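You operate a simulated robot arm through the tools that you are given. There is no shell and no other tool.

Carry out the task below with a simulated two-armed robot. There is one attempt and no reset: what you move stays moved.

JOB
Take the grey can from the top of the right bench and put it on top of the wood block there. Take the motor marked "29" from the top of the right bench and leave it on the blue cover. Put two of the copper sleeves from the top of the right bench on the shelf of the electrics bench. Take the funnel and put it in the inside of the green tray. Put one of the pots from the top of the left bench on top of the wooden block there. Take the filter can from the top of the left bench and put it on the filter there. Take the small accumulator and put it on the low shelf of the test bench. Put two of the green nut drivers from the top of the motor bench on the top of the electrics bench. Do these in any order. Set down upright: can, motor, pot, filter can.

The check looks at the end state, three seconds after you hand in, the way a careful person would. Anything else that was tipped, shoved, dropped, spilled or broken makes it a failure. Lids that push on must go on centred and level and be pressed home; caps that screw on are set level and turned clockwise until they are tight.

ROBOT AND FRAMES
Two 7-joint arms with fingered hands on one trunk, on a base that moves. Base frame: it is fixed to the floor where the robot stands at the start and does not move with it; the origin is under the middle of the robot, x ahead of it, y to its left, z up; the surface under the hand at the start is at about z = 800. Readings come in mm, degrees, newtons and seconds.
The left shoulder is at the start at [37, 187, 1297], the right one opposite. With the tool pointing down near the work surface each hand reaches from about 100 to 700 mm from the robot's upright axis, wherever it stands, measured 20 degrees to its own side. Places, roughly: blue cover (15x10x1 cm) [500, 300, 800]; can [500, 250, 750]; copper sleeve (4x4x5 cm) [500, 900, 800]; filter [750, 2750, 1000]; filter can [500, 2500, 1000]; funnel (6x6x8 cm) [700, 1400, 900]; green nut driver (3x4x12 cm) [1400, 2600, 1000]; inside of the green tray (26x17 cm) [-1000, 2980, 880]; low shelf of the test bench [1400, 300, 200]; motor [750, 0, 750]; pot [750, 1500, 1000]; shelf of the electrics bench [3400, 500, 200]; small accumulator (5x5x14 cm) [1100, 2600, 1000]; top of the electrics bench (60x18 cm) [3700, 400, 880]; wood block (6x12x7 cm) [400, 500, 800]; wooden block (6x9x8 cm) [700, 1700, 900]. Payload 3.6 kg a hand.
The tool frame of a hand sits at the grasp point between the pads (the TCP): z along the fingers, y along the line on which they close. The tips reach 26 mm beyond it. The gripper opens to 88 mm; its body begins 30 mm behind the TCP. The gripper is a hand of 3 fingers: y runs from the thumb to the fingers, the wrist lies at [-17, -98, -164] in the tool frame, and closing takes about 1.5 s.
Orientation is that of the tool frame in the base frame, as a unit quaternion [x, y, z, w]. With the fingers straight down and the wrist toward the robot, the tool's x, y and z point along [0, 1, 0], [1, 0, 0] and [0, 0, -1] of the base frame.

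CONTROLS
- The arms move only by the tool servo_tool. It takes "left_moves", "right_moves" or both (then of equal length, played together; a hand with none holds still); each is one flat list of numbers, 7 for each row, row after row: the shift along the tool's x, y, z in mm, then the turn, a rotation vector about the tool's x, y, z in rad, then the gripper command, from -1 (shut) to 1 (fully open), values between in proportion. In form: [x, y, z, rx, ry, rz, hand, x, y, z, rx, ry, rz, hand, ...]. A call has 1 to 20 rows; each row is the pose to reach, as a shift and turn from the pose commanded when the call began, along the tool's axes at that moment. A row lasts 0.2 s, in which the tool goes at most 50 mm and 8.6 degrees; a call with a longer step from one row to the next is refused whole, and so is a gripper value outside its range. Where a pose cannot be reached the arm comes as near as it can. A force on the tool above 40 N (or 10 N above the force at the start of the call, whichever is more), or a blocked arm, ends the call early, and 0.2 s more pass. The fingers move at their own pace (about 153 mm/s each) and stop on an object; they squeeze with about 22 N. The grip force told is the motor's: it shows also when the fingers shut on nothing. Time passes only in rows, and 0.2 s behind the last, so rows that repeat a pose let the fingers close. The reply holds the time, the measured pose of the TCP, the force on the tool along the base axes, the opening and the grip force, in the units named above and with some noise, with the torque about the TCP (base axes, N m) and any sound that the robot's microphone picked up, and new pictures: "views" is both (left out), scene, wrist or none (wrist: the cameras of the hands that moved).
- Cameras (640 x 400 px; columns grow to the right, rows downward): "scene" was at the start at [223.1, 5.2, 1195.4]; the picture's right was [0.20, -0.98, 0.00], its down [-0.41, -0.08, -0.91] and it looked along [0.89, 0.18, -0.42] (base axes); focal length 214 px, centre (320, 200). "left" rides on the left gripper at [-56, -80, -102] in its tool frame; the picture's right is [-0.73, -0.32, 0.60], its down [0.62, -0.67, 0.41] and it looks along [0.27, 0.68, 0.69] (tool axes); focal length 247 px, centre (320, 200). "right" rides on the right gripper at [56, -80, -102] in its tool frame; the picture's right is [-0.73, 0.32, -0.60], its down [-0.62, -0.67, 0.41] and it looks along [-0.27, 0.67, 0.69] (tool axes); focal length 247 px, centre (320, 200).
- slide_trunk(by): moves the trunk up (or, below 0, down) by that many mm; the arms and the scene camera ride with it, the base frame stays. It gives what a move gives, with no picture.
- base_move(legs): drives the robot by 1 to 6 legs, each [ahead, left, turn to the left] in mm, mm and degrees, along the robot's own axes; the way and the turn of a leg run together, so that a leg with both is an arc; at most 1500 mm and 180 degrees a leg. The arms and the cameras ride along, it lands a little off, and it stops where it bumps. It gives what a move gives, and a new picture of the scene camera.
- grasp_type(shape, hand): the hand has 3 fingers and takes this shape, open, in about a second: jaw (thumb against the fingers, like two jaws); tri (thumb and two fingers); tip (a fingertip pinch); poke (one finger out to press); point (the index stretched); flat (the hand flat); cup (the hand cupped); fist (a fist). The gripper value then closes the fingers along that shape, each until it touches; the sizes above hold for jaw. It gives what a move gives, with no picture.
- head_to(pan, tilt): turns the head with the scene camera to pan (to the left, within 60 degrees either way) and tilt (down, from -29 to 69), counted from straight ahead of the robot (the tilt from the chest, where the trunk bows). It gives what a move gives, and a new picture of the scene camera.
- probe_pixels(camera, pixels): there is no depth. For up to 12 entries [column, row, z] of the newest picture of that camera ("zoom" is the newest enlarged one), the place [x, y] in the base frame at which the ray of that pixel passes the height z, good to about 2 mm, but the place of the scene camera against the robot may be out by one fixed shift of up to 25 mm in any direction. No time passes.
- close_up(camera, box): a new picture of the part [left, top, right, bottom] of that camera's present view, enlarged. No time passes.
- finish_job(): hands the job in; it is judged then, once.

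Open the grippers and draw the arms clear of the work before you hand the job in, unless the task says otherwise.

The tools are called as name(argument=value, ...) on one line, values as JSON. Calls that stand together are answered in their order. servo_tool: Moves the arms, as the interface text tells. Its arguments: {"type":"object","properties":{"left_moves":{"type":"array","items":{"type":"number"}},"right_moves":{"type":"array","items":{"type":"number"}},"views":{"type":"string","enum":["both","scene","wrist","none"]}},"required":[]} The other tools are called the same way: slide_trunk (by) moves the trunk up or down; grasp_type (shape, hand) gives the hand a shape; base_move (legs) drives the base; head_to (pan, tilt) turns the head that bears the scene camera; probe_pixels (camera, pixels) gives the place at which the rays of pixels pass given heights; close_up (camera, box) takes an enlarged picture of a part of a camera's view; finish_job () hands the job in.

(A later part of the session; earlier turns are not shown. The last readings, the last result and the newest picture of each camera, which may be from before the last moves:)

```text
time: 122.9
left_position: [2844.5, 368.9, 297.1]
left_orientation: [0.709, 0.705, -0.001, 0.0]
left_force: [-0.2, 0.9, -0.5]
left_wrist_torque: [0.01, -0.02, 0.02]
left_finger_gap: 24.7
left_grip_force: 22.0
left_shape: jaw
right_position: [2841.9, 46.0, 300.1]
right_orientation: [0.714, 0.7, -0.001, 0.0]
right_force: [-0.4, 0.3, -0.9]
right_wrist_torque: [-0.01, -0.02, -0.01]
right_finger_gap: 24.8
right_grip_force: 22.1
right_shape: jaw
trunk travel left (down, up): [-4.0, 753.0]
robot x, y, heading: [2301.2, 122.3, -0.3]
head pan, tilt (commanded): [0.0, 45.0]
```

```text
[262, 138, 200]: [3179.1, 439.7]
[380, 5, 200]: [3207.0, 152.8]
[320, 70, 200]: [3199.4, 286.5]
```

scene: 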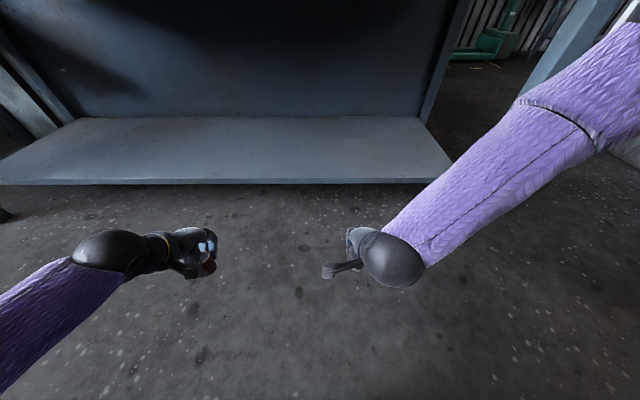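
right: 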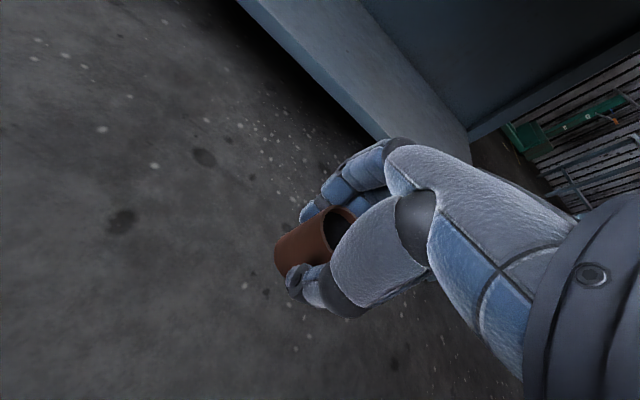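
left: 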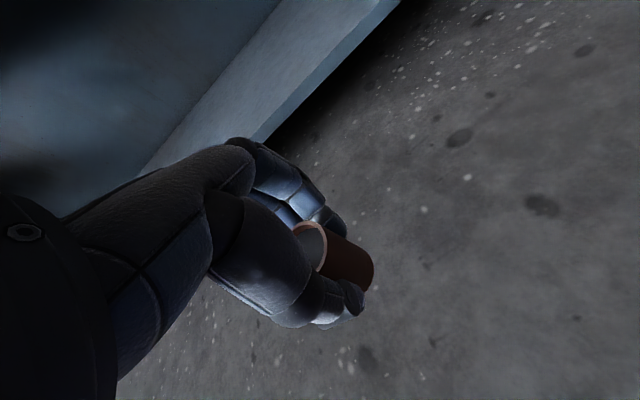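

The shelf runs from x≈3200 to ≈3700. I drive forward 470 mm so that both hands are over the shelf, about 110 mm in.

base_move(legs=[[470, 0, 0]])

servo_tool(left_moves=[0, 0, 10, 0, 0, 0, -1, 0, 0, 20, 0, 0, 0, -1, 0, 0, 30, 0, 0, 0, -1], right_moves=[0, 0, 10, 0, 0, 0, -1, 0, 0, 20, 0, 0, 0, -1, 0, 0, 30, 0, 0, 0, -1], views="both")

```text
time: 125.7
left_position: [3316.0, 362.0, 297.4]
left_orientation: [0.711, 0.703, 0.0, -0.001]
left_force: [0.4, 0.0, -0.7]
left_wrist_torque: [0.01, 0.03, 0.0]
left_finger_gap: 24.7
left_grip_force: 22.2
left_shape: jaw
right_position: [3311.3, 39.5, 299.3]
right_orientation: [0.716, 0.698, -0.001, -0.002]
right_force: [-0.1, -0.9, -0.6]
right_wrist_torque: [-0.05, 0.0, -0.01]
right_finger_gap: 24.8
right_grip_force: 22.2
right_shape: jaw
trunk travel left (down, up): [-4.0, 753.0]
robot x, y, heading: [2772.0, 120.0, -0.4]
head pan, tilt (commanded): [0.0, 45.0]
```

scene: 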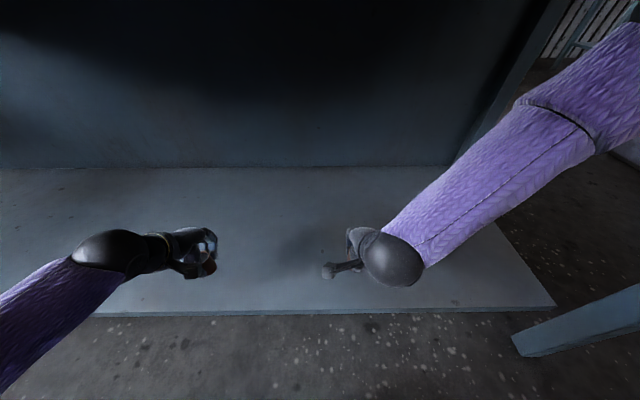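

```text
time: 126.5
left_position: [3315.6, 362.3, 266.9]
left_orientation: [0.711, 0.704, -0.001, 0.0]
left_force: [-0.4, 0.3, -0.5]
left_wrist_torque: [0.04, 0.02, 0.0]
left_finger_gap: 24.7
left_grip_force: 21.4
left_shape: jaw
right_position: [3309.7, 40.4, 269.8]
right_orientation: [0.717, 0.698, 0.0, -0.001]
right_force: [-0.1, 0.3, -1.3]
right_wrist_torque: [0.0, 0.01, -0.04]
right_finger_gap: 25.0
right_grip_force: 21.6
right_shape: jaw
trunk travel left (down, up): [-4.0, 753.0]
robot x, y, heading: [2773.3, 122.3, -0.8]
head pan, tilt (commanded): [0.0, 45.0]
```

scene: 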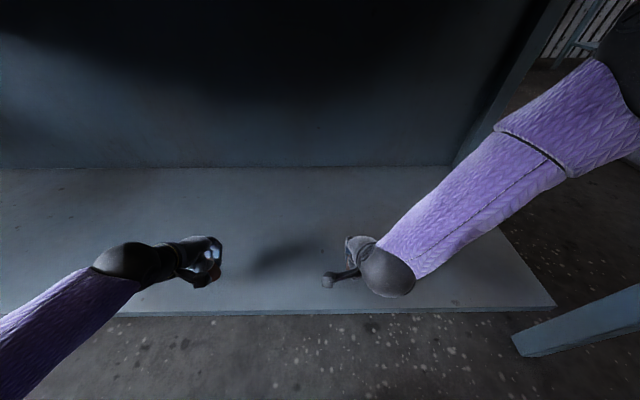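
right: 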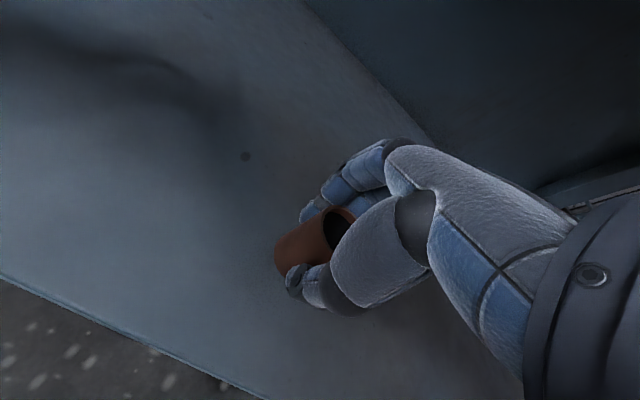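
left: 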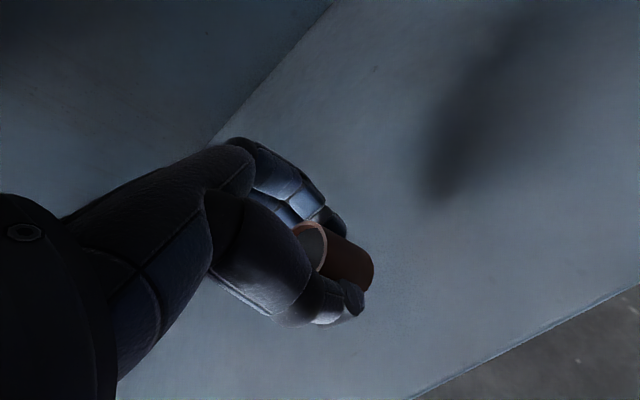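

Both sleeves hang ≈30 mm above the shelf. I lower further, carefully.

servo_tool(left_moves=[0, 0, 8, 0, 0, 0, -1, 0, 0, 16, 0, 0, 0, -1, 0, 0, 20, 0, 0, 0, -1], right_moves=[0, 0, 8, 0, 0, 0, -1, 0, 0, 16, 0, 0, 0, -1, 0, 0, 22, 0, 0, 0, -1], views="none")

servo_tool(left_moves=[0, 0, 2, 0, 0, 0, -1, 0, 0, 4, 0, 0, 0, -1, 0, 0, 4, 0, 0, 0, -1], right_moves=[0, 0, 2, 0, 0, 0, -1, 0, 0, 4, 0, 0, 0, -1, 0, 0, 4, 0, 0, 0, -1], views="none")

```text
time: 127.3
left_position: [3315.7, 362.0, 247.7]
left_orientation: [0.711, 0.704, 0.0, 0.0]
left_force: [0.0, -0.5, -1.5]
left_wrist_torque: [-0.01, 0.0, 0.02]
left_finger_gap: 24.5
left_grip_force: 21.7
left_shape: jaw
right_position: [3311.9, 40.7, 247.5]
right_orientation: [0.718, 0.696, -0.005, -0.001]
right_force: [0.7, -0.3, 0.6]
right_wrist_torque: [-0.01, 0.02, 0.04]
right_finger_gap: 24.9
right_grip_force: 21.6
right_shape: jaw
trunk travel left (down, up): [-4.0, 753.0]
robot x, y, heading: [2775.6, 120.1, -0.3]
head pan, tilt (commanded): [0.0, 45.0]
```

```text
time: 128.1
left_position: [3315.8, 361.7, 242.3]
left_orientation: [0.711, 0.703, -0.001, 0.0]
left_force: [-0.5, -0.2, -0.6]
left_wrist_torque: [0.01, -0.03, 0.03]
left_finger_gap: 24.4
left_grip_force: 21.5
left_shape: jaw
right_position: [3311.5, 40.6, 244.2]
right_orientation: [0.718, 0.696, -0.005, -0.001]
right_force: [0.9, 0.5, -0.3]
right_wrist_torque: [-0.01, -0.01, -0.03]
right_finger_gap: 24.6
right_grip_force: 22.1
right_shape: jaw
trunk travel left (down, up): [-4.0, 753.0]
robot x, y, heading: [2774.6, 122.7, -0.5]
head pan, tilt (commanded): [0.0, 45.0]
```

Still free; two more small steps.

servo_tool(left_moves=[0, 0, 2, 0, 0, 0, -1, 0, 0, 4, 0, 0, 0, -1, 0, 0, 4, 0, 0, 0, -1], right_moves=[0, 0, 2, 0, 0, 0, -1, 0, 0, 4, 0, 0, 0, -1, 0, 0, 4, 0, 0, 0, -1], views="none")

servo_tool(left_moves=[0, 0, 1, 0, 0, 0, -1, 0, 0, 2, 0, 0, 0, -1, 0, 0, 2, 0, 0, 0, -1], right_moves=[0, 0, 1, 0, 0, 0, -1, 0, 0, 2, 0, 0, 0, -1, 0, 0, 2, 0, 0, 0, -1], views="wrist")

```text
time: 128.9
left_position: [3316.1, 362.3, 239.9]
left_orientation: [0.711, 0.703, 0.0, -0.001]
left_force: [-0.1, 0.0, -0.5]
left_wrist_torque: [0.0, 0.0, -0.02]
left_finger_gap: 24.4
left_grip_force: 21.8
left_shape: jaw
right_position: [3311.4, 41.1, 240.4]
right_orientation: [0.717, 0.697, -0.006, -0.001]
right_force: [-0.2, -0.1, -0.4]
right_wrist_torque: [-0.02, 0.03, 0.0]
right_finger_gap: 24.6
right_grip_force: 22.2
right_shape: jaw
right hand out of reach, approached as far as the arm can: row 2
trunk travel left (down, up): [-4.0, 753.0]
robot x, y, heading: [2775.8, 123.2, -0.7]
head pan, tilt (commanded): [0.0, 45.0]
```

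```text
time: 129.7
left_position: [3314.8, 361.9, 236.1]
left_orientation: [0.71, 0.704, -0.001, 0.0]
left_force: [-0.5, 0.1, -0.3]
left_wrist_torque: [-0.01, 0.0, 0.0]
left_finger_gap: 24.7
left_grip_force: 21.8
left_shape: jaw
right_position: [3310.6, 42.0, 239.2]
right_orientation: [0.718, 0.696, -0.005, -0.001]
right_force: [0.6, -0.3, -0.5]
right_wrist_torque: [0.03, -0.02, -0.03]
right_finger_gap: 24.6
right_grip_force: 22.1
right_shape: jaw
right hand out of reach, approached as far as the arm can: row 1, 2, 3
trunk travel left (down, up): [-4.0, 753.0]
robot x, y, heading: [2777.4, 119.3, -0.9]
head pan, tilt (commanded): [0.0, 45.0]
```

right: 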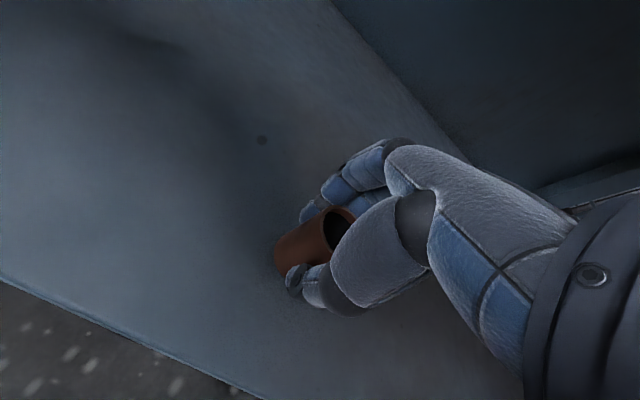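
left: 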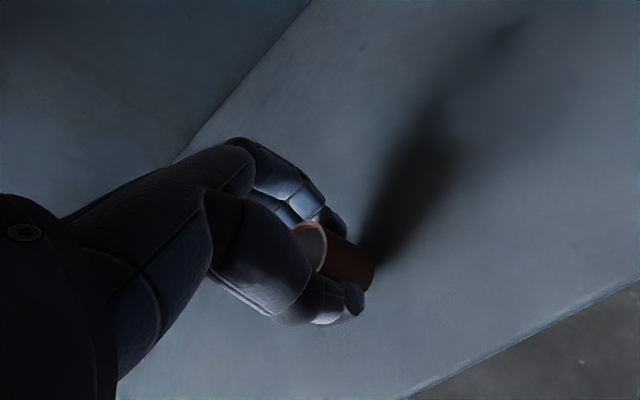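

The right arm is at its limit, so I pull the right hand back 40 mm (still ≈70 mm inside the shelf) and lower it; the left goes 2 mm further.

servo_tool(left_moves=[0, 0, 1, 0, 0, 0, -1, 0, 0, 2, 0, 0, 0, -1, 0, 0, 2, 0, 0, 0, -1], right_moves=[0, -15, -2, 0, 0, 0, -1, 0, -30, -2, 0, 0, 0, -1, 0, -40, 0, 0, 0, 0, -1], views="none")

servo_tool(left_moves=[0, 0, 0, 0, 0, 0, -1, 0, 0, 1.5, 0, 0, 0, -1, 0, 0, 1.5, 0, 0, 0, -1], right_moves=[0, 0, 1, 0, 0, 0, -1, 0, 0, 2, 0, 0, 0, -1, 0, 0, 2, 0, 0, 0, -1], views="none")

```text
time: 130.5
left_position: [3314.9, 360.6, 236.4]
left_orientation: [0.711, 0.703, -0.001, 0.0]
left_force: [-0.4, 0.3, 0.3]
left_wrist_torque: [0.0, 0.01, -0.03]
left_finger_gap: 24.1
left_grip_force: 22.1
left_shape: jaw
right_position: [3277.9, 57.0, 246.3]
right_orientation: [0.718, 0.696, -0.006, -0.001]
right_force: [-0.2, 0.0, -1.0]
right_wrist_torque: [0.0, -0.03, -0.02]
right_finger_gap: 24.6
right_grip_force: 22.3
right_shape: jaw
right hand out of reach, approached as far as the arm can: row 1, 2, 3
trunk travel left (down, up): [-4.0, 753.0]
robot x, y, heading: [2773.6, 121.3, -0.6]
head pan, tilt (commanded): [0.0, 45.0]
```

```text
time: 131.3
left_position: [3314.4, 362.4, 234.5]
left_orientation: [0.711, 0.703, 0.0, 0.0]
left_force: [0.3, -0.4, 0.1]
left_wrist_torque: [-0.01, -0.05, 0.01]
left_finger_gap: 24.5
left_grip_force: 21.6
left_shape: jaw
right_position: [3280.6, 59.1, 244.8]
right_orientation: [0.717, 0.697, -0.005, -0.001]
right_force: [-0.8, 0.0, -0.4]
right_wrist_torque: [0.04, 0.01, -0.01]
right_finger_gap: 24.7
right_grip_force: 21.9
right_shape: jaw
right hand out of reach, approached as far as the arm can: row 2, 3
trunk travel left (down, up): [-4.0, 753.0]
robot x, y, heading: [2774.2, 122.4, -0.7]
head pan, tilt (commanded): [0.0, 45.0]
```

The right arm's limit is a joint one, not reach: the left works at a mirrored wider position. I move the right hand outward to y≈−120 (mirroring the left) at a slightly raised height.

servo_tool(right_moves=[0, 10, -26, 0, 0, 0, -1, -40, 20, -26, 0, 0, 0, -1, -80, 30, -26, 0, 0, 0, -1, -120, 34, -26, 0, 0, 0, -1, -160, 34, -26, 0, 0, 0, -1, -160, 34, -26, 0, 0, 0, -1], views="both")

```text
time: 132.7
left_position: [3315.4, 362.7, 234.2]
left_orientation: [0.712, 0.703, 0.0, -0.001]
left_force: [0.1, 0.2, -0.8]
left_wrist_torque: [-0.01, 0.02, -0.01]
left_finger_gap: 24.5
left_grip_force: 22.4
left_shape: jaw
right_position: [3343.8, -16.8, 282.2]
right_orientation: [0.722, 0.691, -0.02, -0.003]
right_force: [0.0, -0.7, -0.8]
right_wrist_torque: [-0.02, -0.01, 0.01]
right_finger_gap: 24.6
right_grip_force: 21.5
right_shape: jaw
right hand out of reach, approached as far as the arm can: row 2, 3, 4, 5, 6
trunk travel left (down, up): [-4.0, 753.0]
robot x, y, heading: [2772.2, 122.2, -0.6]
head pan, tilt (commanded): [0.0, 45.0]
```

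scene: 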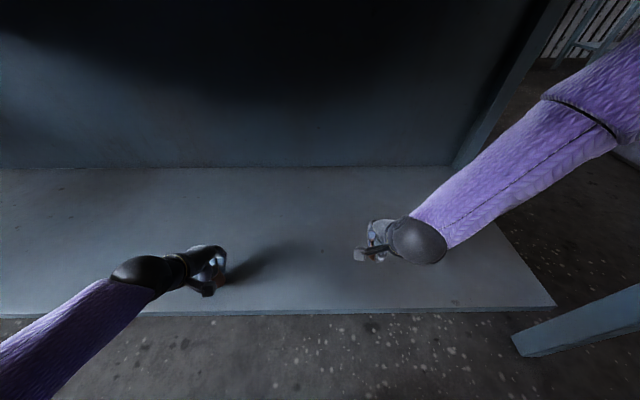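
right: 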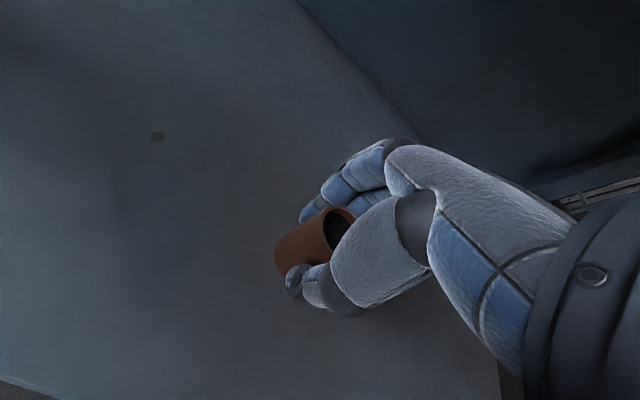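

The right hand is held up by wrist angle: its forearm comes from the right side. I turn the right hand ~35° counter-clockwise to line up with the forearm, at (3305,−20,262).

servo_tool(right_moves=[25, 0, 0, 0, 0, -0.12, -1, 50, 0, 0, 0, 0, -0.24, -1, 75, 0, 0, 0, 0, -0.36, -1, 100, 0, 0, 0, 0, -0.48, -1, 100, 0, 0, 0, 0, -0.6, -1, 100, 0, 0, 0, 0, -0.6, -1], views="both")

```text
time: 134.1
left_position: [3314.5, 362.6, 233.6]
left_orientation: [0.71, 0.704, 0.0, -0.001]
left_force: [0.2, 0.3, -0.5]
left_wrist_torque: [-0.02, 0.02, -0.01]
left_finger_gap: 24.4
left_grip_force: 21.9
left_shape: jaw
right_position: [3316.7, 91.7, 318.9]
right_orientation: [0.593, 0.805, -0.014, -0.003]
right_force: [0.4, -0.1, -0.5]
right_wrist_torque: [0.01, 0.03, -0.01]
right_finger_gap: 24.4
right_grip_force: 22.9
right_shape: jaw
right hand out of reach, approached as far as the arm can: row 1, 2, 3, 4, 5, 6
trunk travel left (down, up): [-4.0, 753.0]
robot x, y, heading: [2776.6, 124.5, -0.6]
head pan, tilt (commanded): [0.0, 45.0]
```

scene: 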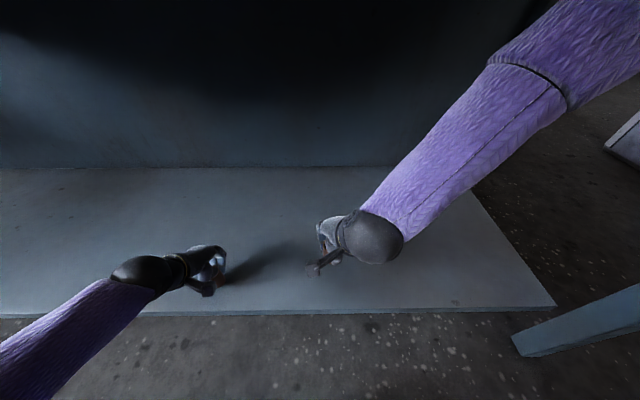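
right: 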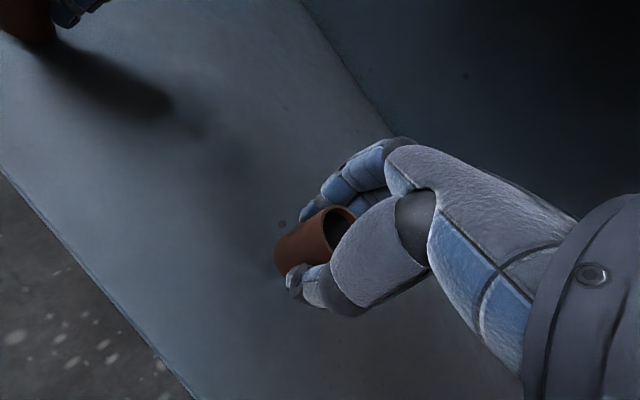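

That made it worse, so I try the opposite: rotate the right hand clockwise to about −30° at (3306,−100,320), to let its elbow drop.

servo_tool(right_moves=[-8, -5, -30, 0, 0, 0.138, -1, -17, -11, -58, 0, 0, 0.275, -1, -25, -16, -58, 0, 0, 0.413, -1, -34, -22, -58, 0, 0, 0.55, -1, -42, -27, -58, 0, 0, 0.688, -1, -50, -32, -58, 0, 0, 0.825, -1, -59, -38, -58, 0, 0, 0.963, -1, -67, -43, -58, 0, 0, 1.1, -1, -67, -43, -58, 0, 0, 1.1, -1], views="both")

```text
time: 136.1
left_position: [3314.6, 361.3, 235.2]
left_orientation: [0.711, 0.703, -0.001, -0.001]
left_force: [-1.0, 0.3, -0.9]
left_wrist_torque: [-0.03, -0.03, 0.01]
left_finger_gap: 24.6
left_grip_force: 21.7
left_shape: jaw
right_position: [3295.8, 15.5, 381.3]
right_orientation: [0.927, 0.375, -0.014, 0.006]
right_force: [-0.2, 1.2, -0.5]
right_wrist_torque: [-0.01, 0.01, 0.01]
right_finger_gap: 24.6
right_grip_force: 22.3
right_shape: jaw
trunk travel left (down, up): [-4.0, 753.0]
robot x, y, heading: [2773.6, 120.1, -0.5]
head pan, tilt (commanded): [0.0, 45.0]
```

scene: 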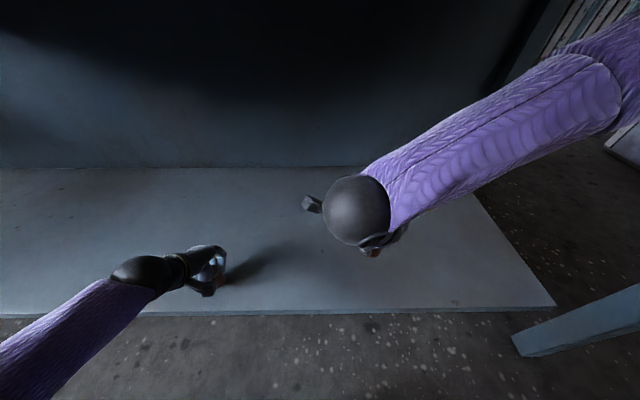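
right: 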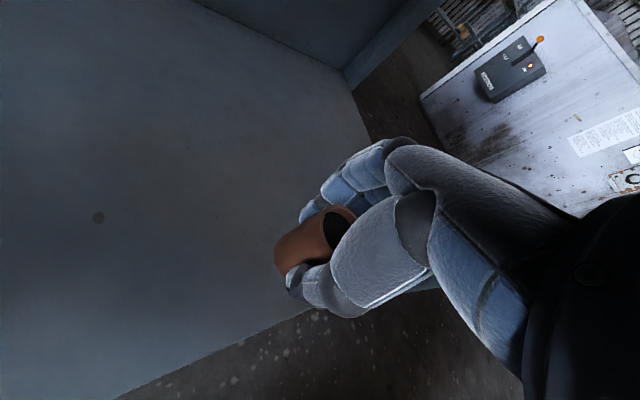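

The commanded pose follows the reached one. From here (yaw −46°) I try lowering straight down.

servo_tool(right_moves=[0, 0, 40, 0, 0, 0, -1, 0, 0, 80, 0, 0, 0, -1, 0, 0, 100, 0, 0, 0, -1, 0, 0, 100, 0, 0, 0, -1], views="scene")

```text
time: 137.1
left_position: [3314.9, 362.6, 234.0]
left_orientation: [0.711, 0.703, 0.0, -0.001]
left_force: [0.2, 0.0, -0.8]
left_wrist_torque: [-0.03, -0.07, -0.01]
left_finger_gap: 24.5
left_grip_force: 22.0
left_shape: jaw
right_position: [3295.6, 15.9, 280.9]
right_orientation: [0.927, 0.376, -0.013, 0.007]
right_force: [0.6, -0.6, -1.2]
right_wrist_torque: [0.0, 0.01, 0.01]
right_finger_gap: 24.6
right_grip_force: 22.2
right_shape: jaw
trunk travel left (down, up): [-4.0, 753.0]
robot x, y, heading: [2772.9, 125.4, -0.7]
head pan, tilt (commanded): [0.0, 45.0]
```

scene: 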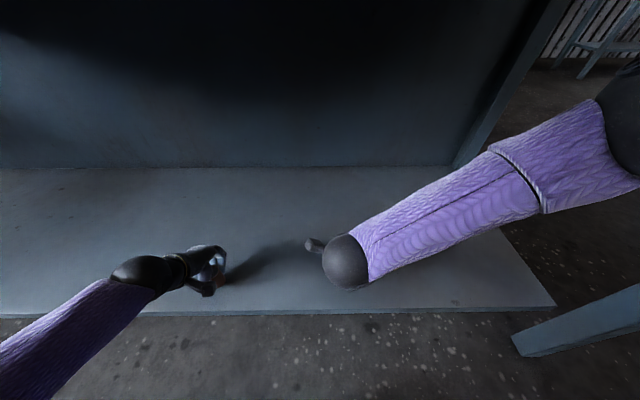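

Works at this yaw: z=281 reached. I lower further to z≈243.

servo_tool(right_moves=[0, 0, 15, 0, 0, 0, -1, 0, 0, 30, 0, 0, 0, -1, 0, 0, 36, 0, 0, 0, -1, 0, 0, 38, 0, 0, 0, -1], views="both")

```text
time: 138.1
left_position: [3314.8, 362.2, 234.2]
left_orientation: [0.711, 0.703, -0.001, 0.0]
left_force: [0.2, 0.3, -0.7]
left_wrist_torque: [0.0, -0.01, 0.0]
left_finger_gap: 24.5
left_grip_force: 22.5
left_shape: jaw
right_position: [3292.9, 13.8, 242.6]
right_orientation: [0.927, 0.376, -0.013, 0.007]
right_force: [0.2, 0.7, -0.4]
right_wrist_torque: [0.0, 0.01, 0.0]
right_finger_gap: 24.4
right_grip_force: 21.6
right_shape: jaw
trunk travel left (down, up): [-4.0, 753.0]
robot x, y, heading: [2777.9, 120.3, -0.6]
head pan, tilt (commanded): [0.0, 45.0]
```

scene: 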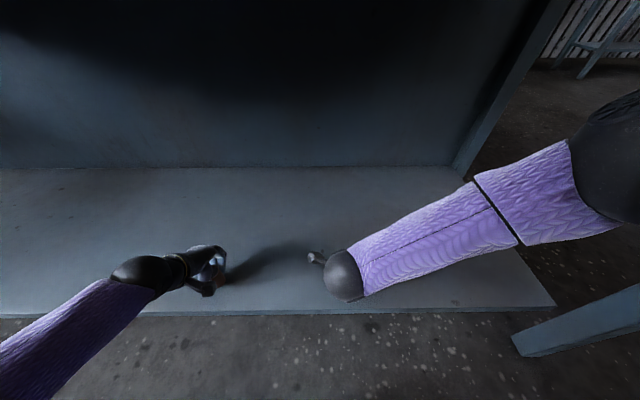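
right: 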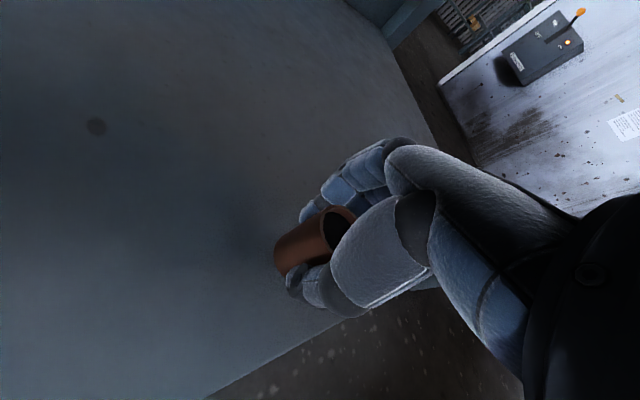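

Now the final small steps for both hands until contact.

servo_tool(left_moves=[0, 0, 1, 0, 0, 0, -1, 0, 0, 2, 0, 0, 0, -1, 0, 0, 2, 0, 0, 0, -1], right_moves=[0, 0, 2, 0, 0, 0, -1, 0, 0, 4, 0, 0, 0, -1, 0, 0, 4, 0, 0, 0, -1], views="none")

servo_tool(left_moves=[0, 0, 1, 0, 0, 0, -1, 0, 0, 2, 0, 0, 0, -1, 0, 0, 2, 0, 0, 0, -1], right_moves=[0, 0, 1, 0, 0, 0, -1, 0, 0, 2, 0, 0, 0, -1, 0, 0, 2, 0, 0, 0, -1], views="none")

```text
time: 138.9
left_position: [3315.2, 361.4, 232.4]
left_orientation: [0.711, 0.703, 0.0, 0.0]
left_force: [0.2, 0.6, -0.7]
left_wrist_torque: [0.02, -0.02, 0.04]
left_finger_gap: 24.6
left_grip_force: 21.9
left_shape: jaw
right_position: [3294.6, 12.5, 238.3]
right_orientation: [0.927, 0.376, -0.013, 0.007]
right_force: [0.0, -0.3, 0.4]
right_wrist_torque: [0.02, 0.01, 0.03]
right_finger_gap: 24.6
right_grip_force: 22.2
right_shape: jaw
trunk travel left (down, up): [-4.0, 753.0]
robot x, y, heading: [2777.1, 121.9, -0.5]
head pan, tilt (commanded): [0.0, 45.0]
```

```text
time: 139.7
left_position: [3315.4, 362.0, 230.0]
left_orientation: [0.711, 0.703, -0.001, 0.0]
left_force: [-0.5, -0.2, -1.7]
left_wrist_torque: [0.01, -0.04, -0.04]
left_finger_gap: 24.6
left_grip_force: 22.2
left_shape: jaw
right_position: [3294.7, 12.4, 236.2]
right_orientation: [0.926, 0.376, -0.014, 0.007]
right_force: [-0.2, 0.7, -0.6]
right_wrist_torque: [0.02, 0.02, 0.0]
right_finger_gap: 24.5
right_grip_force: 21.6
right_shape: jaw
trunk travel left (down, up): [-4.0, 753.0]
robot x, y, heading: [2775.3, 122.9, -0.5]
head pan, tilt (commanded): [0.0, 45.0]
```

Still no contact; continue in 4 mm increments with wrist views.

servo_tool(left_moves=[0, 0, 1.5, 0, 0, 0, -1, 0, 0, 3, 0, 0, 0, -1, 0, 0, 3, 0, 0, 0, -1], right_moves=[0, 0, 2, 0, 0, 0, -1, 0, 0, 4, 0, 0, 0, -1, 0, 0, 4, 0, 0, 0, -1], views="wrist")

close_up(camera="left", box=[260, 200, 420, 340])

close_up(camera="right", box=[220, 180, 380, 320])

```text
time: 140.5
left_position: [3316.8, 361.3, 227.7]
left_orientation: [0.711, 0.704, 0.0, 0.0]
left_force: [0.4, 0.2, -1.3]
left_wrist_torque: [0.02, 0.03, 0.01]
left_finger_gap: 24.7
left_grip_force: 22.3
left_shape: jaw
right_position: [3294.8, 13.4, 233.1]
right_orientation: [0.926, 0.376, -0.013, 0.006]
right_force: [-0.2, -0.5, -1.3]
right_wrist_torque: [-0.01, 0.0, -0.01]
right_finger_gap: 24.4
right_grip_force: 22.0
right_shape: jaw
trunk travel left (down, up): [-4.0, 753.0]
robot x, y, heading: [2775.4, 118.6, -0.7]
head pan, tilt (commanded): [0.0, 45.0]
```

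right: 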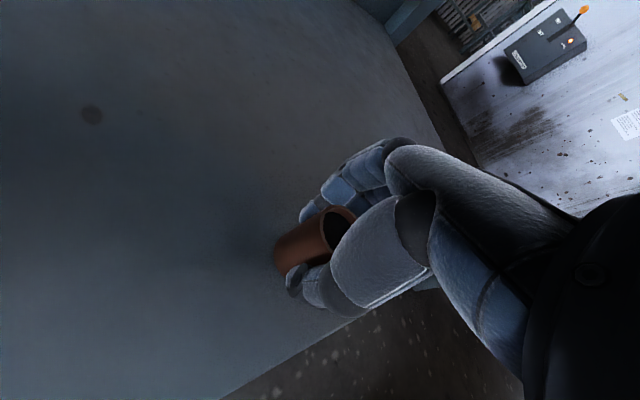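
left: 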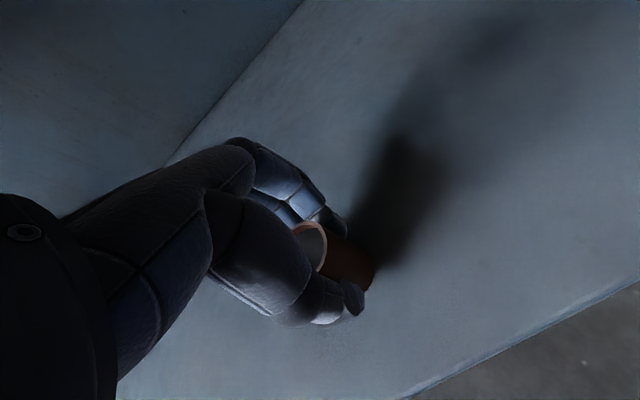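

```text
2.86 times, centred on (340, 270) of left
```

zoom: 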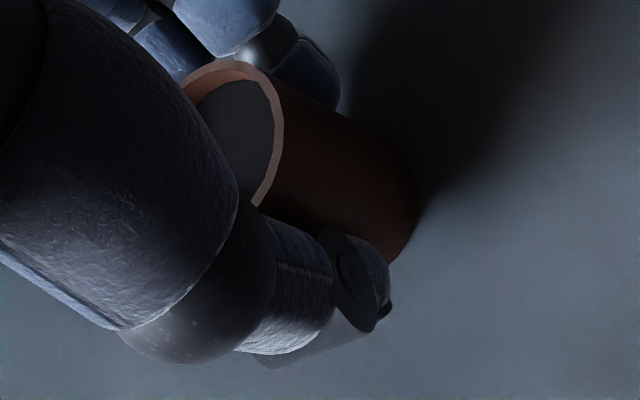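

```text
2.86 times, centred on (300, 250) of right
```

zoom: 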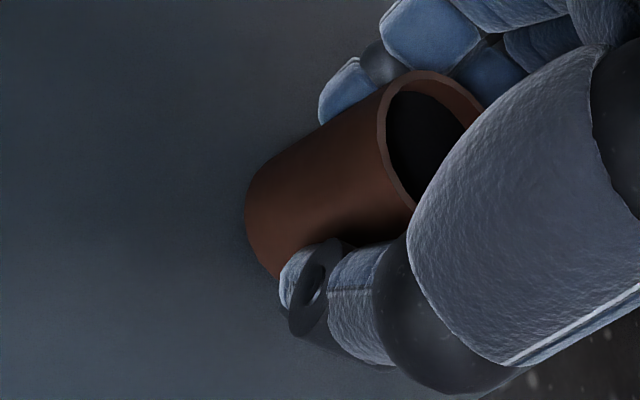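

Shadows converge near the sleeve's foot; continue stepping down.

servo_tool(left_moves=[0, 0, 1.5, 0, 0, 0, -1, 0, 0, 3, 0, 0, 0, -1, 0, 0, 3, 0, 0, 0, -1], right_moves=[0, 0, 2, 0, 0, 0, -1, 0, 0, 4, 0, 0, 0, -1, 0, 0, 4, 0, 0, 0, -1], views="none")

servo_tool(left_moves=[0, 0, 1.5, 0, 0, 0, -1, 0, 0, 3, 0, 0, 0, -1, 0, 0, 3, 0, 0, 0, -1], right_moves=[0, 0, 1.5, 0, 0, 0, -1, 0, 0, 3, 0, 0, 0, -1, 0, 0, 3, 0, 0, 0, -1], views="none")

```text
time: 141.3
left_position: [3316.6, 362.0, 226.1]
left_orientation: [0.711, 0.704, 0.001, 0.001]
left_force: [-2.5, 1.7, 12.7]
left_wrist_torque: [0.01, 0.31, -0.02]
left_finger_gap: 25.0
left_grip_force: 22.4
left_shape: jaw
right_position: [3294.4, 12.6, 228.2]
right_orientation: [0.926, 0.376, -0.012, 0.006]
right_force: [-1.0, 0.9, -1.0]
right_wrist_torque: [0.02, 0.0, 0.01]
right_finger_gap: 24.8
right_grip_force: 21.8
right_shape: jaw
trunk travel left (down, up): [-4.0, 753.0]
robot x, y, heading: [2780.7, 118.8, -0.6]
head pan, tilt (commanded): [0.0, 45.0]
```

```text
time: 142.1
left_position: [3317.9, 361.6, 224.8]
left_orientation: [0.71, 0.704, 0.002, 0.003]
left_force: [-1.2, 0.2, 28.1]
left_wrist_torque: [0.02, 0.48, 0.01]
left_finger_gap: 25.8
left_grip_force: 21.7
left_shape: jaw
right_position: [3293.4, 11.4, 226.0]
right_orientation: [0.927, 0.375, -0.012, 0.008]
right_force: [-0.5, -1.1, 3.2]
right_wrist_torque: [-0.03, -0.04, 0.01]
right_finger_gap: 24.6
right_grip_force: 21.6
right_shape: jaw
trunk travel left (down, up): [-4.0, 753.0]
robot x, y, heading: [2774.4, 123.5, -0.6]
head pan, tilt (commanded): [0.0, 45.0]
```

Both are standing on the shelf (≈z 190). I relieve the left by 3 mm, open both hands and lift them clear.

servo_tool(left_moves=[0, 0, -3, 0, 0, 0, -1, 0, 0, -3, 0, 0, 0, -0.3, 0, 0, -3, 0, 0, 0, 0, 0, 0, -3, 0, 0, 0, 0.4, 0, 0, -3, 0, 0, 0, 0.4, 0, 0, -3, 0, 0, 0, 0.4], right_moves=[0, 0, 0, 0, 0, 0, -1, 0, 0, 0, 0, 0, 0, -0.3, 0, 0, 0, 0, 0, 0, 0, 0, 0, 0, 0, 0, 0, 0.4, 0, 0, 0, 0, 0, 0, 0.4, 0, 0, 0, 0, 0, 0, 0.4], views="wrist")

servo_tool(left_moves=[0, 0, -20, 0, 0, 0, 0.4, 0, 0, -50, 0, 0, 0, 0.4, 0, 0, -90, 0, 0, 0, 0.4, 0, 0, -110, 0, 0, 0, 0.4], right_moves=[0, 0, -20, 0, 0, 0, 0.4, 0, 0, -50, 0, 0, 0, 0.4, 0, 0, -90, 0, 0, 0, 0.4, 0, 0, -110, 0, 0, 0, 0.4], views="both")

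```text
time: 143.5
left_position: [3314.5, 362.0, 223.0]
left_orientation: [0.711, 0.703, -0.001, -0.001]
left_force: [0.0, -0.7, 0.1]
left_wrist_torque: [0.0, 0.04, -0.04]
left_finger_gap: 61.1
left_grip_force: 0.0
left_shape: jaw
right_position: [3292.9, 12.8, 224.2]
right_orientation: [0.926, 0.376, -0.013, 0.006]
right_force: [-0.4, 0.3, 0.4]
right_wrist_torque: [0.0, 0.02, -0.02]
right_finger_gap: 61.2
right_grip_force: 0.0
right_shape: jaw
trunk travel left (down, up): [-4.0, 753.0]
robot x, y, heading: [2775.7, 119.7, -0.7]
head pan, tilt (commanded): [0.0, 45.0]
```

right: 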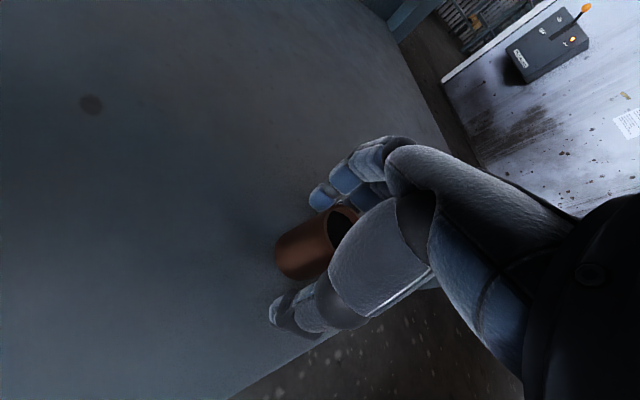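
left: 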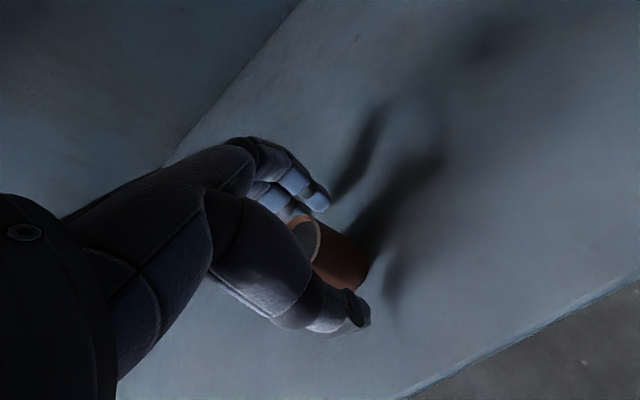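

```text
time: 144.5
left_position: [3314.6, 361.5, 334.4]
left_orientation: [0.712, 0.702, -0.001, -0.001]
left_force: [0.6, 1.0, 0.4]
left_wrist_torque: [0.01, -0.03, -0.01]
left_finger_gap: 61.4
left_grip_force: 0.1
left_shape: jaw
right_position: [3295.9, 15.1, 335.8]
right_orientation: [0.927, 0.375, -0.013, 0.006]
right_force: [0.1, 0.3, 0.4]
right_wrist_torque: [-0.03, -0.02, 0.02]
right_finger_gap: 61.1
right_grip_force: 0.1
right_shape: jaw
trunk travel left (down, up): [-4.0, 753.0]
robot x, y, heading: [2772.1, 121.9, -0.5]
head pan, tilt (commanded): [0.0, 45.0]
```

scene: 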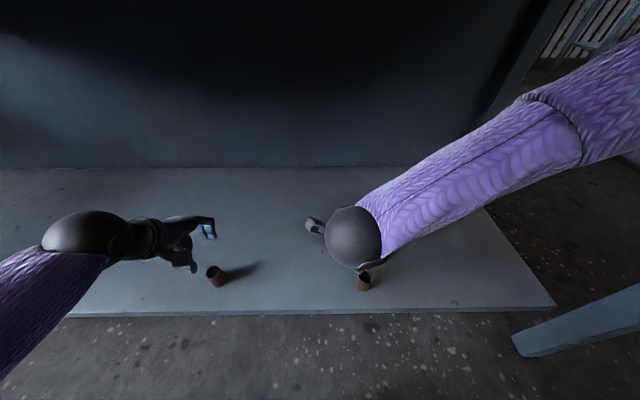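
right: 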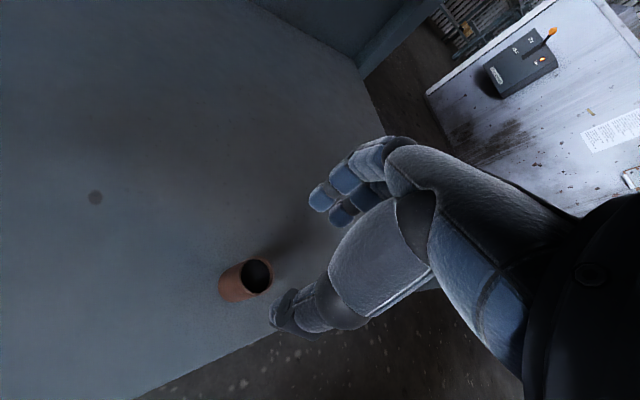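
left: 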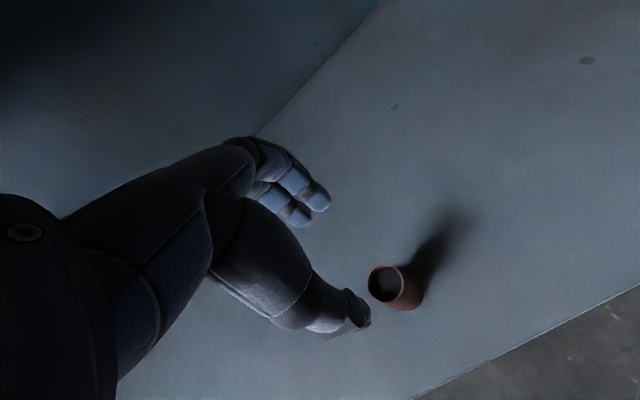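

Both sleeves stand on the shelf. I back off 480 mm and raise the trunk to its normal height.

base_move(legs=[[-480, 0, 0.6]])

slide_trunk(by=400)

head_to(pan=0, tilt=25)

head_to(pan=60, tilt=20)

```text
time: 147.4
left_position: [2822.6, 370.9, 333.8]
left_orientation: [0.706, 0.709, 0.0, 0.0]
left_force: [-0.4, 0.2, -0.2]
left_wrist_torque: [0.0, -0.01, -0.02]
left_finger_gap: 61.1
left_grip_force: 0.1
left_shape: jaw
right_position: [2810.2, 23.5, 334.9]
right_orientation: [0.924, 0.383, -0.014, 0.006]
right_force: [0.4, 0.1, 0.3]
right_wrist_torque: [-0.02, 0.0, -0.01]
right_finger_gap: 61.3
right_grip_force: 0.0
right_shape: jaw
trunk travel left (down, up): [-4.0, 753.0]
robot x, y, heading: [2288.0, 123.8, 0.5]
head pan, tilt (commanded): [0.0, 45.0]
```

scene: 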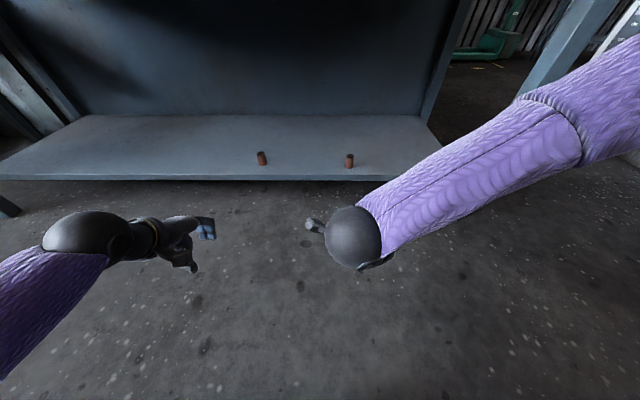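

```text
time: 151.3
left_position: [2823.2, 372.0, 734.1]
left_orientation: [0.705, 0.709, 0.0, 0.0]
left_force: [0.4, -0.8, 0.2]
left_wrist_torque: [0.0, -0.01, 0.01]
left_finger_gap: 61.0
left_grip_force: 0.0
left_shape: jaw
right_position: [2810.3, 24.0, 734.2]
right_orientation: [0.923, 0.384, -0.013, 0.006]
right_force: [-0.6, 0.0, 0.2]
right_wrist_torque: [-0.02, 0.05, -0.01]
right_finger_gap: 61.1
right_grip_force: 0.1
right_shape: jaw
trunk travel left (down, up): [-404.0, 353.0]
robot x, y, heading: [2288.0, 121.4, 0.3]
head pan, tilt (commanded): [0.0, 45.0]
```

```text
time: 152.1
left_position: [2823.3, 371.9, 733.5]
left_orientation: [0.706, 0.708, 0.0, 0.001]
left_force: [0.2, 0.1, 0.3]
left_wrist_torque: [-0.02, 0.0, -0.01]
left_finger_gap: 61.3
left_grip_force: 0.1
left_shape: jaw
right_position: [2809.3, 23.6, 735.0]
right_orientation: [0.924, 0.383, -0.013, 0.006]
right_force: [-0.1, 0.3, -0.5]
right_wrist_torque: [-0.02, 0.01, -0.01]
right_finger_gap: 61.0
right_grip_force: 0.1
right_shape: jaw
trunk travel left (down, up): [-404.0, 353.0]
robot x, y, heading: [2285.0, 124.9, 0.4]
head pan, tilt (commanded): [0.0, 25.0]
```

scene: 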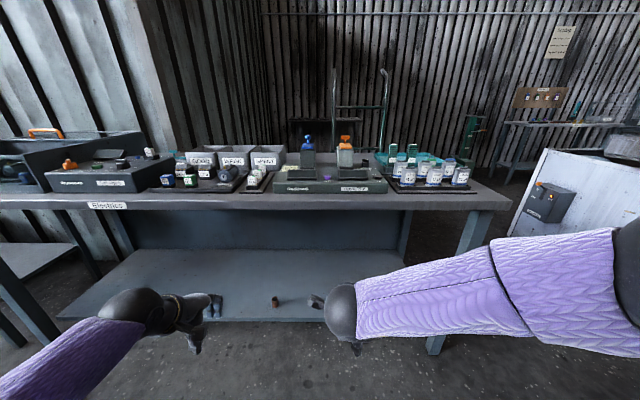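

```text
time: 153.4
left_position: [2823.1, 371.7, 733.4]
left_orientation: [0.705, 0.709, 0.0, 0.0]
left_force: [1.0, 0.4, 0.1]
left_wrist_torque: [-0.02, 0.0, 0.01]
left_finger_gap: 61.3
left_grip_force: 0.0
left_shape: jaw
right_position: [2810.8, 23.8, 735.1]
right_orientation: [0.924, 0.383, -0.012, 0.007]
right_force: [-0.5, 0.3, 0.4]
right_wrist_torque: [0.01, 0.03, 0.03]
right_finger_gap: 61.1
right_grip_force: 0.0
right_shape: jaw
trunk travel left (down, up): [-404.0, 353.0]
robot x, y, heading: [2284.1, 126.7, 0.3]
head pan, tilt (commanded): [60.0, 20.0]
```

scene: 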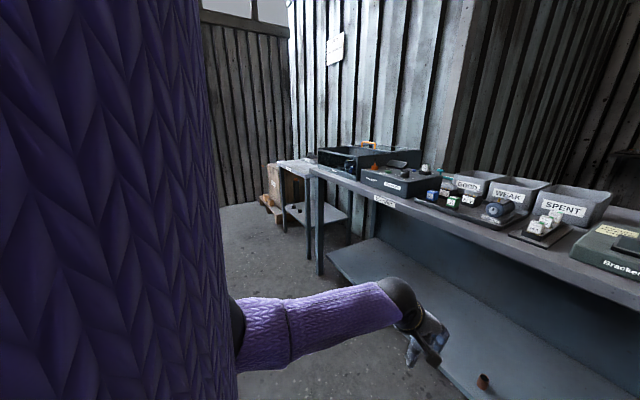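

There is open floor to the left. I bring both hands up to ≈z 1080 (squaring the right hand's yaw) before turning.

servo_tool(left_moves=[0, -12, -40, 0, 0, 0, 0.6, 0, -24, -80, 0, 0, 0, 0.8, 0, -36, -120, 0, 0, 0, 1, 0, -48, -160, 0, 0, 0, 1, 0, -60, -200, 0, 0, 0, 1, 0, -72, -240, 0, 0, 0, 1, 0, -84, -280, 0, 0, 0, 1, 0, -96, -320, 0, 0, 0, 1], right_moves=[0, 0, -40, 0, 0, -0.0975, 0.6, 0, 0, -80, 0, 0, -0.195, 0.8, 0, 0, -120, 0, 0, -0.2925, 1, 0, 0, -160, 0, 0, -0.39, 1, 0, 0, -200, 0, 0, -0.4875, 1, 0, 0, -240, 0, 0, -0.585, 1, 0, 0, -280, 0, 0, -0.6825, 1, 0, 0, -320, 0, 0, -0.78, 1], views="none")

slide_trunk(by=35)

base_move(legs=[[0, 0, 90]])

head_to(pan=30, tilt=15)

```text
time: 155.2
left_position: [2725.8, 370.4, 1053.8]
left_orientation: [0.705, 0.709, 0.0, 0.0]
left_force: [0.1, 0.3, -0.2]
left_wrist_torque: [0.01, -0.03, 0.01]
left_finger_gap: 87.9
left_grip_force: 0.0
left_shape: jaw
right_position: [2816.7, 33.0, 1058.5]
right_orientation: [0.707, 0.707, -0.015, 0.002]
right_force: [0.3, -0.5, -0.2]
right_wrist_torque: [-0.02, -0.03, 0.0]
right_finger_gap: 87.7
right_grip_force: 0.1
right_shape: jaw
trunk travel left (down, up): [-404.0, 353.0]
robot x, y, heading: [2288.5, 126.4, 0.3]
head pan, tilt (commanded): [60.0, 20.0]
```

```text
time: 156.0
left_position: [2726.8, 371.0, 1088.0]
left_orientation: [0.706, 0.709, 0.0, -0.001]
left_force: [0.3, -0.5, -0.4]
left_wrist_torque: [0.0, 0.01, -0.01]
left_finger_gap: 87.7
left_grip_force: 0.0
left_shape: jaw
right_position: [2816.7, 30.4, 1090.8]
right_orientation: [0.708, 0.706, -0.014, 0.002]
right_force: [0.3, 0.2, -0.2]
right_wrist_torque: [0.02, 0.03, 0.0]
right_finger_gap: 87.2
right_grip_force: 0.0
right_shape: jaw
trunk travel left (down, up): [-439.0, 318.0]
robot x, y, heading: [2286.7, 124.0, 0.3]
head pan, tilt (commanded): [60.0, 20.0]
```

```text
time: 160.2
left_position: [2038.8, 562.4, 1089.4]
left_orientation: [-0.004, 1.0, 0.0, 0.0]
left_force: [0.4, 0.2, -1.4]
left_wrist_torque: [0.03, -0.02, 0.01]
left_finger_gap: 87.8
left_grip_force: 0.0
left_shape: jaw
right_position: [2377.5, 652.0, 1090.3]
right_orientation: [0.0, 1.0, -0.01, 0.012]
right_force: [0.8, -0.1, -0.1]
right_wrist_torque: [-0.03, 0.03, 0.06]
right_finger_gap: 87.6
right_grip_force: 0.1
right_shape: jaw
trunk travel left (down, up): [-439.0, 318.0]
robot x, y, heading: [2284.1, 122.5, 90.5]
head pan, tilt (commanded): [60.0, 20.0]
```

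scene: 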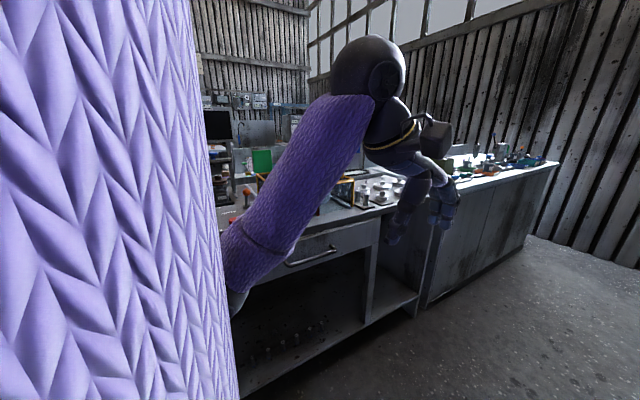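

```text
time: 161.2
left_position: [2037.3, 562.8, 1089.2]
left_orientation: [-0.004, 1.0, -0.001, 0.0]
left_force: [0.2, 0.2, 0.2]
left_wrist_torque: [-0.01, 0.0, -0.03]
left_finger_gap: 87.7
left_grip_force: 0.1
left_shape: jaw
right_position: [2377.3, 652.1, 1090.2]
right_orientation: [0.001, 1.0, -0.01, 0.01]
right_force: [-0.4, 0.0, -0.1]
right_wrist_torque: [-0.04, 0.0, -0.01]
right_finger_gap: 87.7
right_grip_force: 0.1
right_shape: jaw
trunk travel left (down, up): [-439.0, 318.0]
robot x, y, heading: [2289.1, 119.9, 90.5]
head pan, tilt (commanded): [30.0, 15.0]
```

scene: 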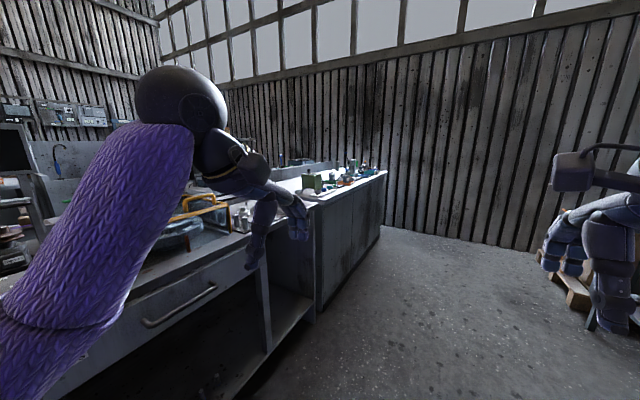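

The lane leads along the back of the test bench to the motor bench at the far left. I probe its edges.

probe_pixels(camera="scene", pixels=[[387, 172, 1000], [320, 205, 1000], [376, 235, 0], [318, 308, 0], [313, 240, 880], [245, 260, 880], [560, 250, 0], [400, 227, 0]])

close_up(camera="scene", box=[180, 140, 420, 290])

```text
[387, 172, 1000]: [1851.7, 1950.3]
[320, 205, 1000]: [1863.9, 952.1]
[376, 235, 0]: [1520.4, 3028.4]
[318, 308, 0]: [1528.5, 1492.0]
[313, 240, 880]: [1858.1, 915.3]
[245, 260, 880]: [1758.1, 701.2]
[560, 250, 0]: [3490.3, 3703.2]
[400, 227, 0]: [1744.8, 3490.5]
```

```text
2.67 times, centred on (300, 215) of scene
```

zoom: 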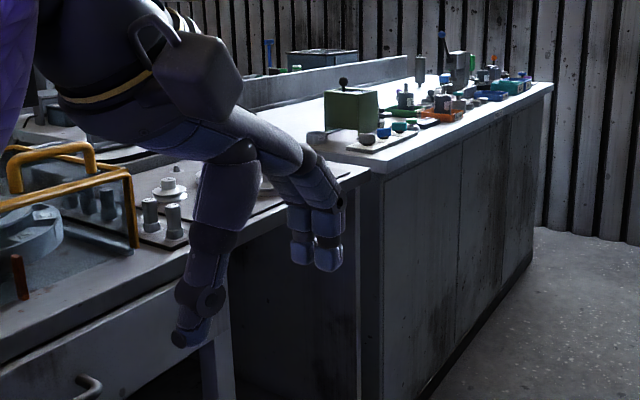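

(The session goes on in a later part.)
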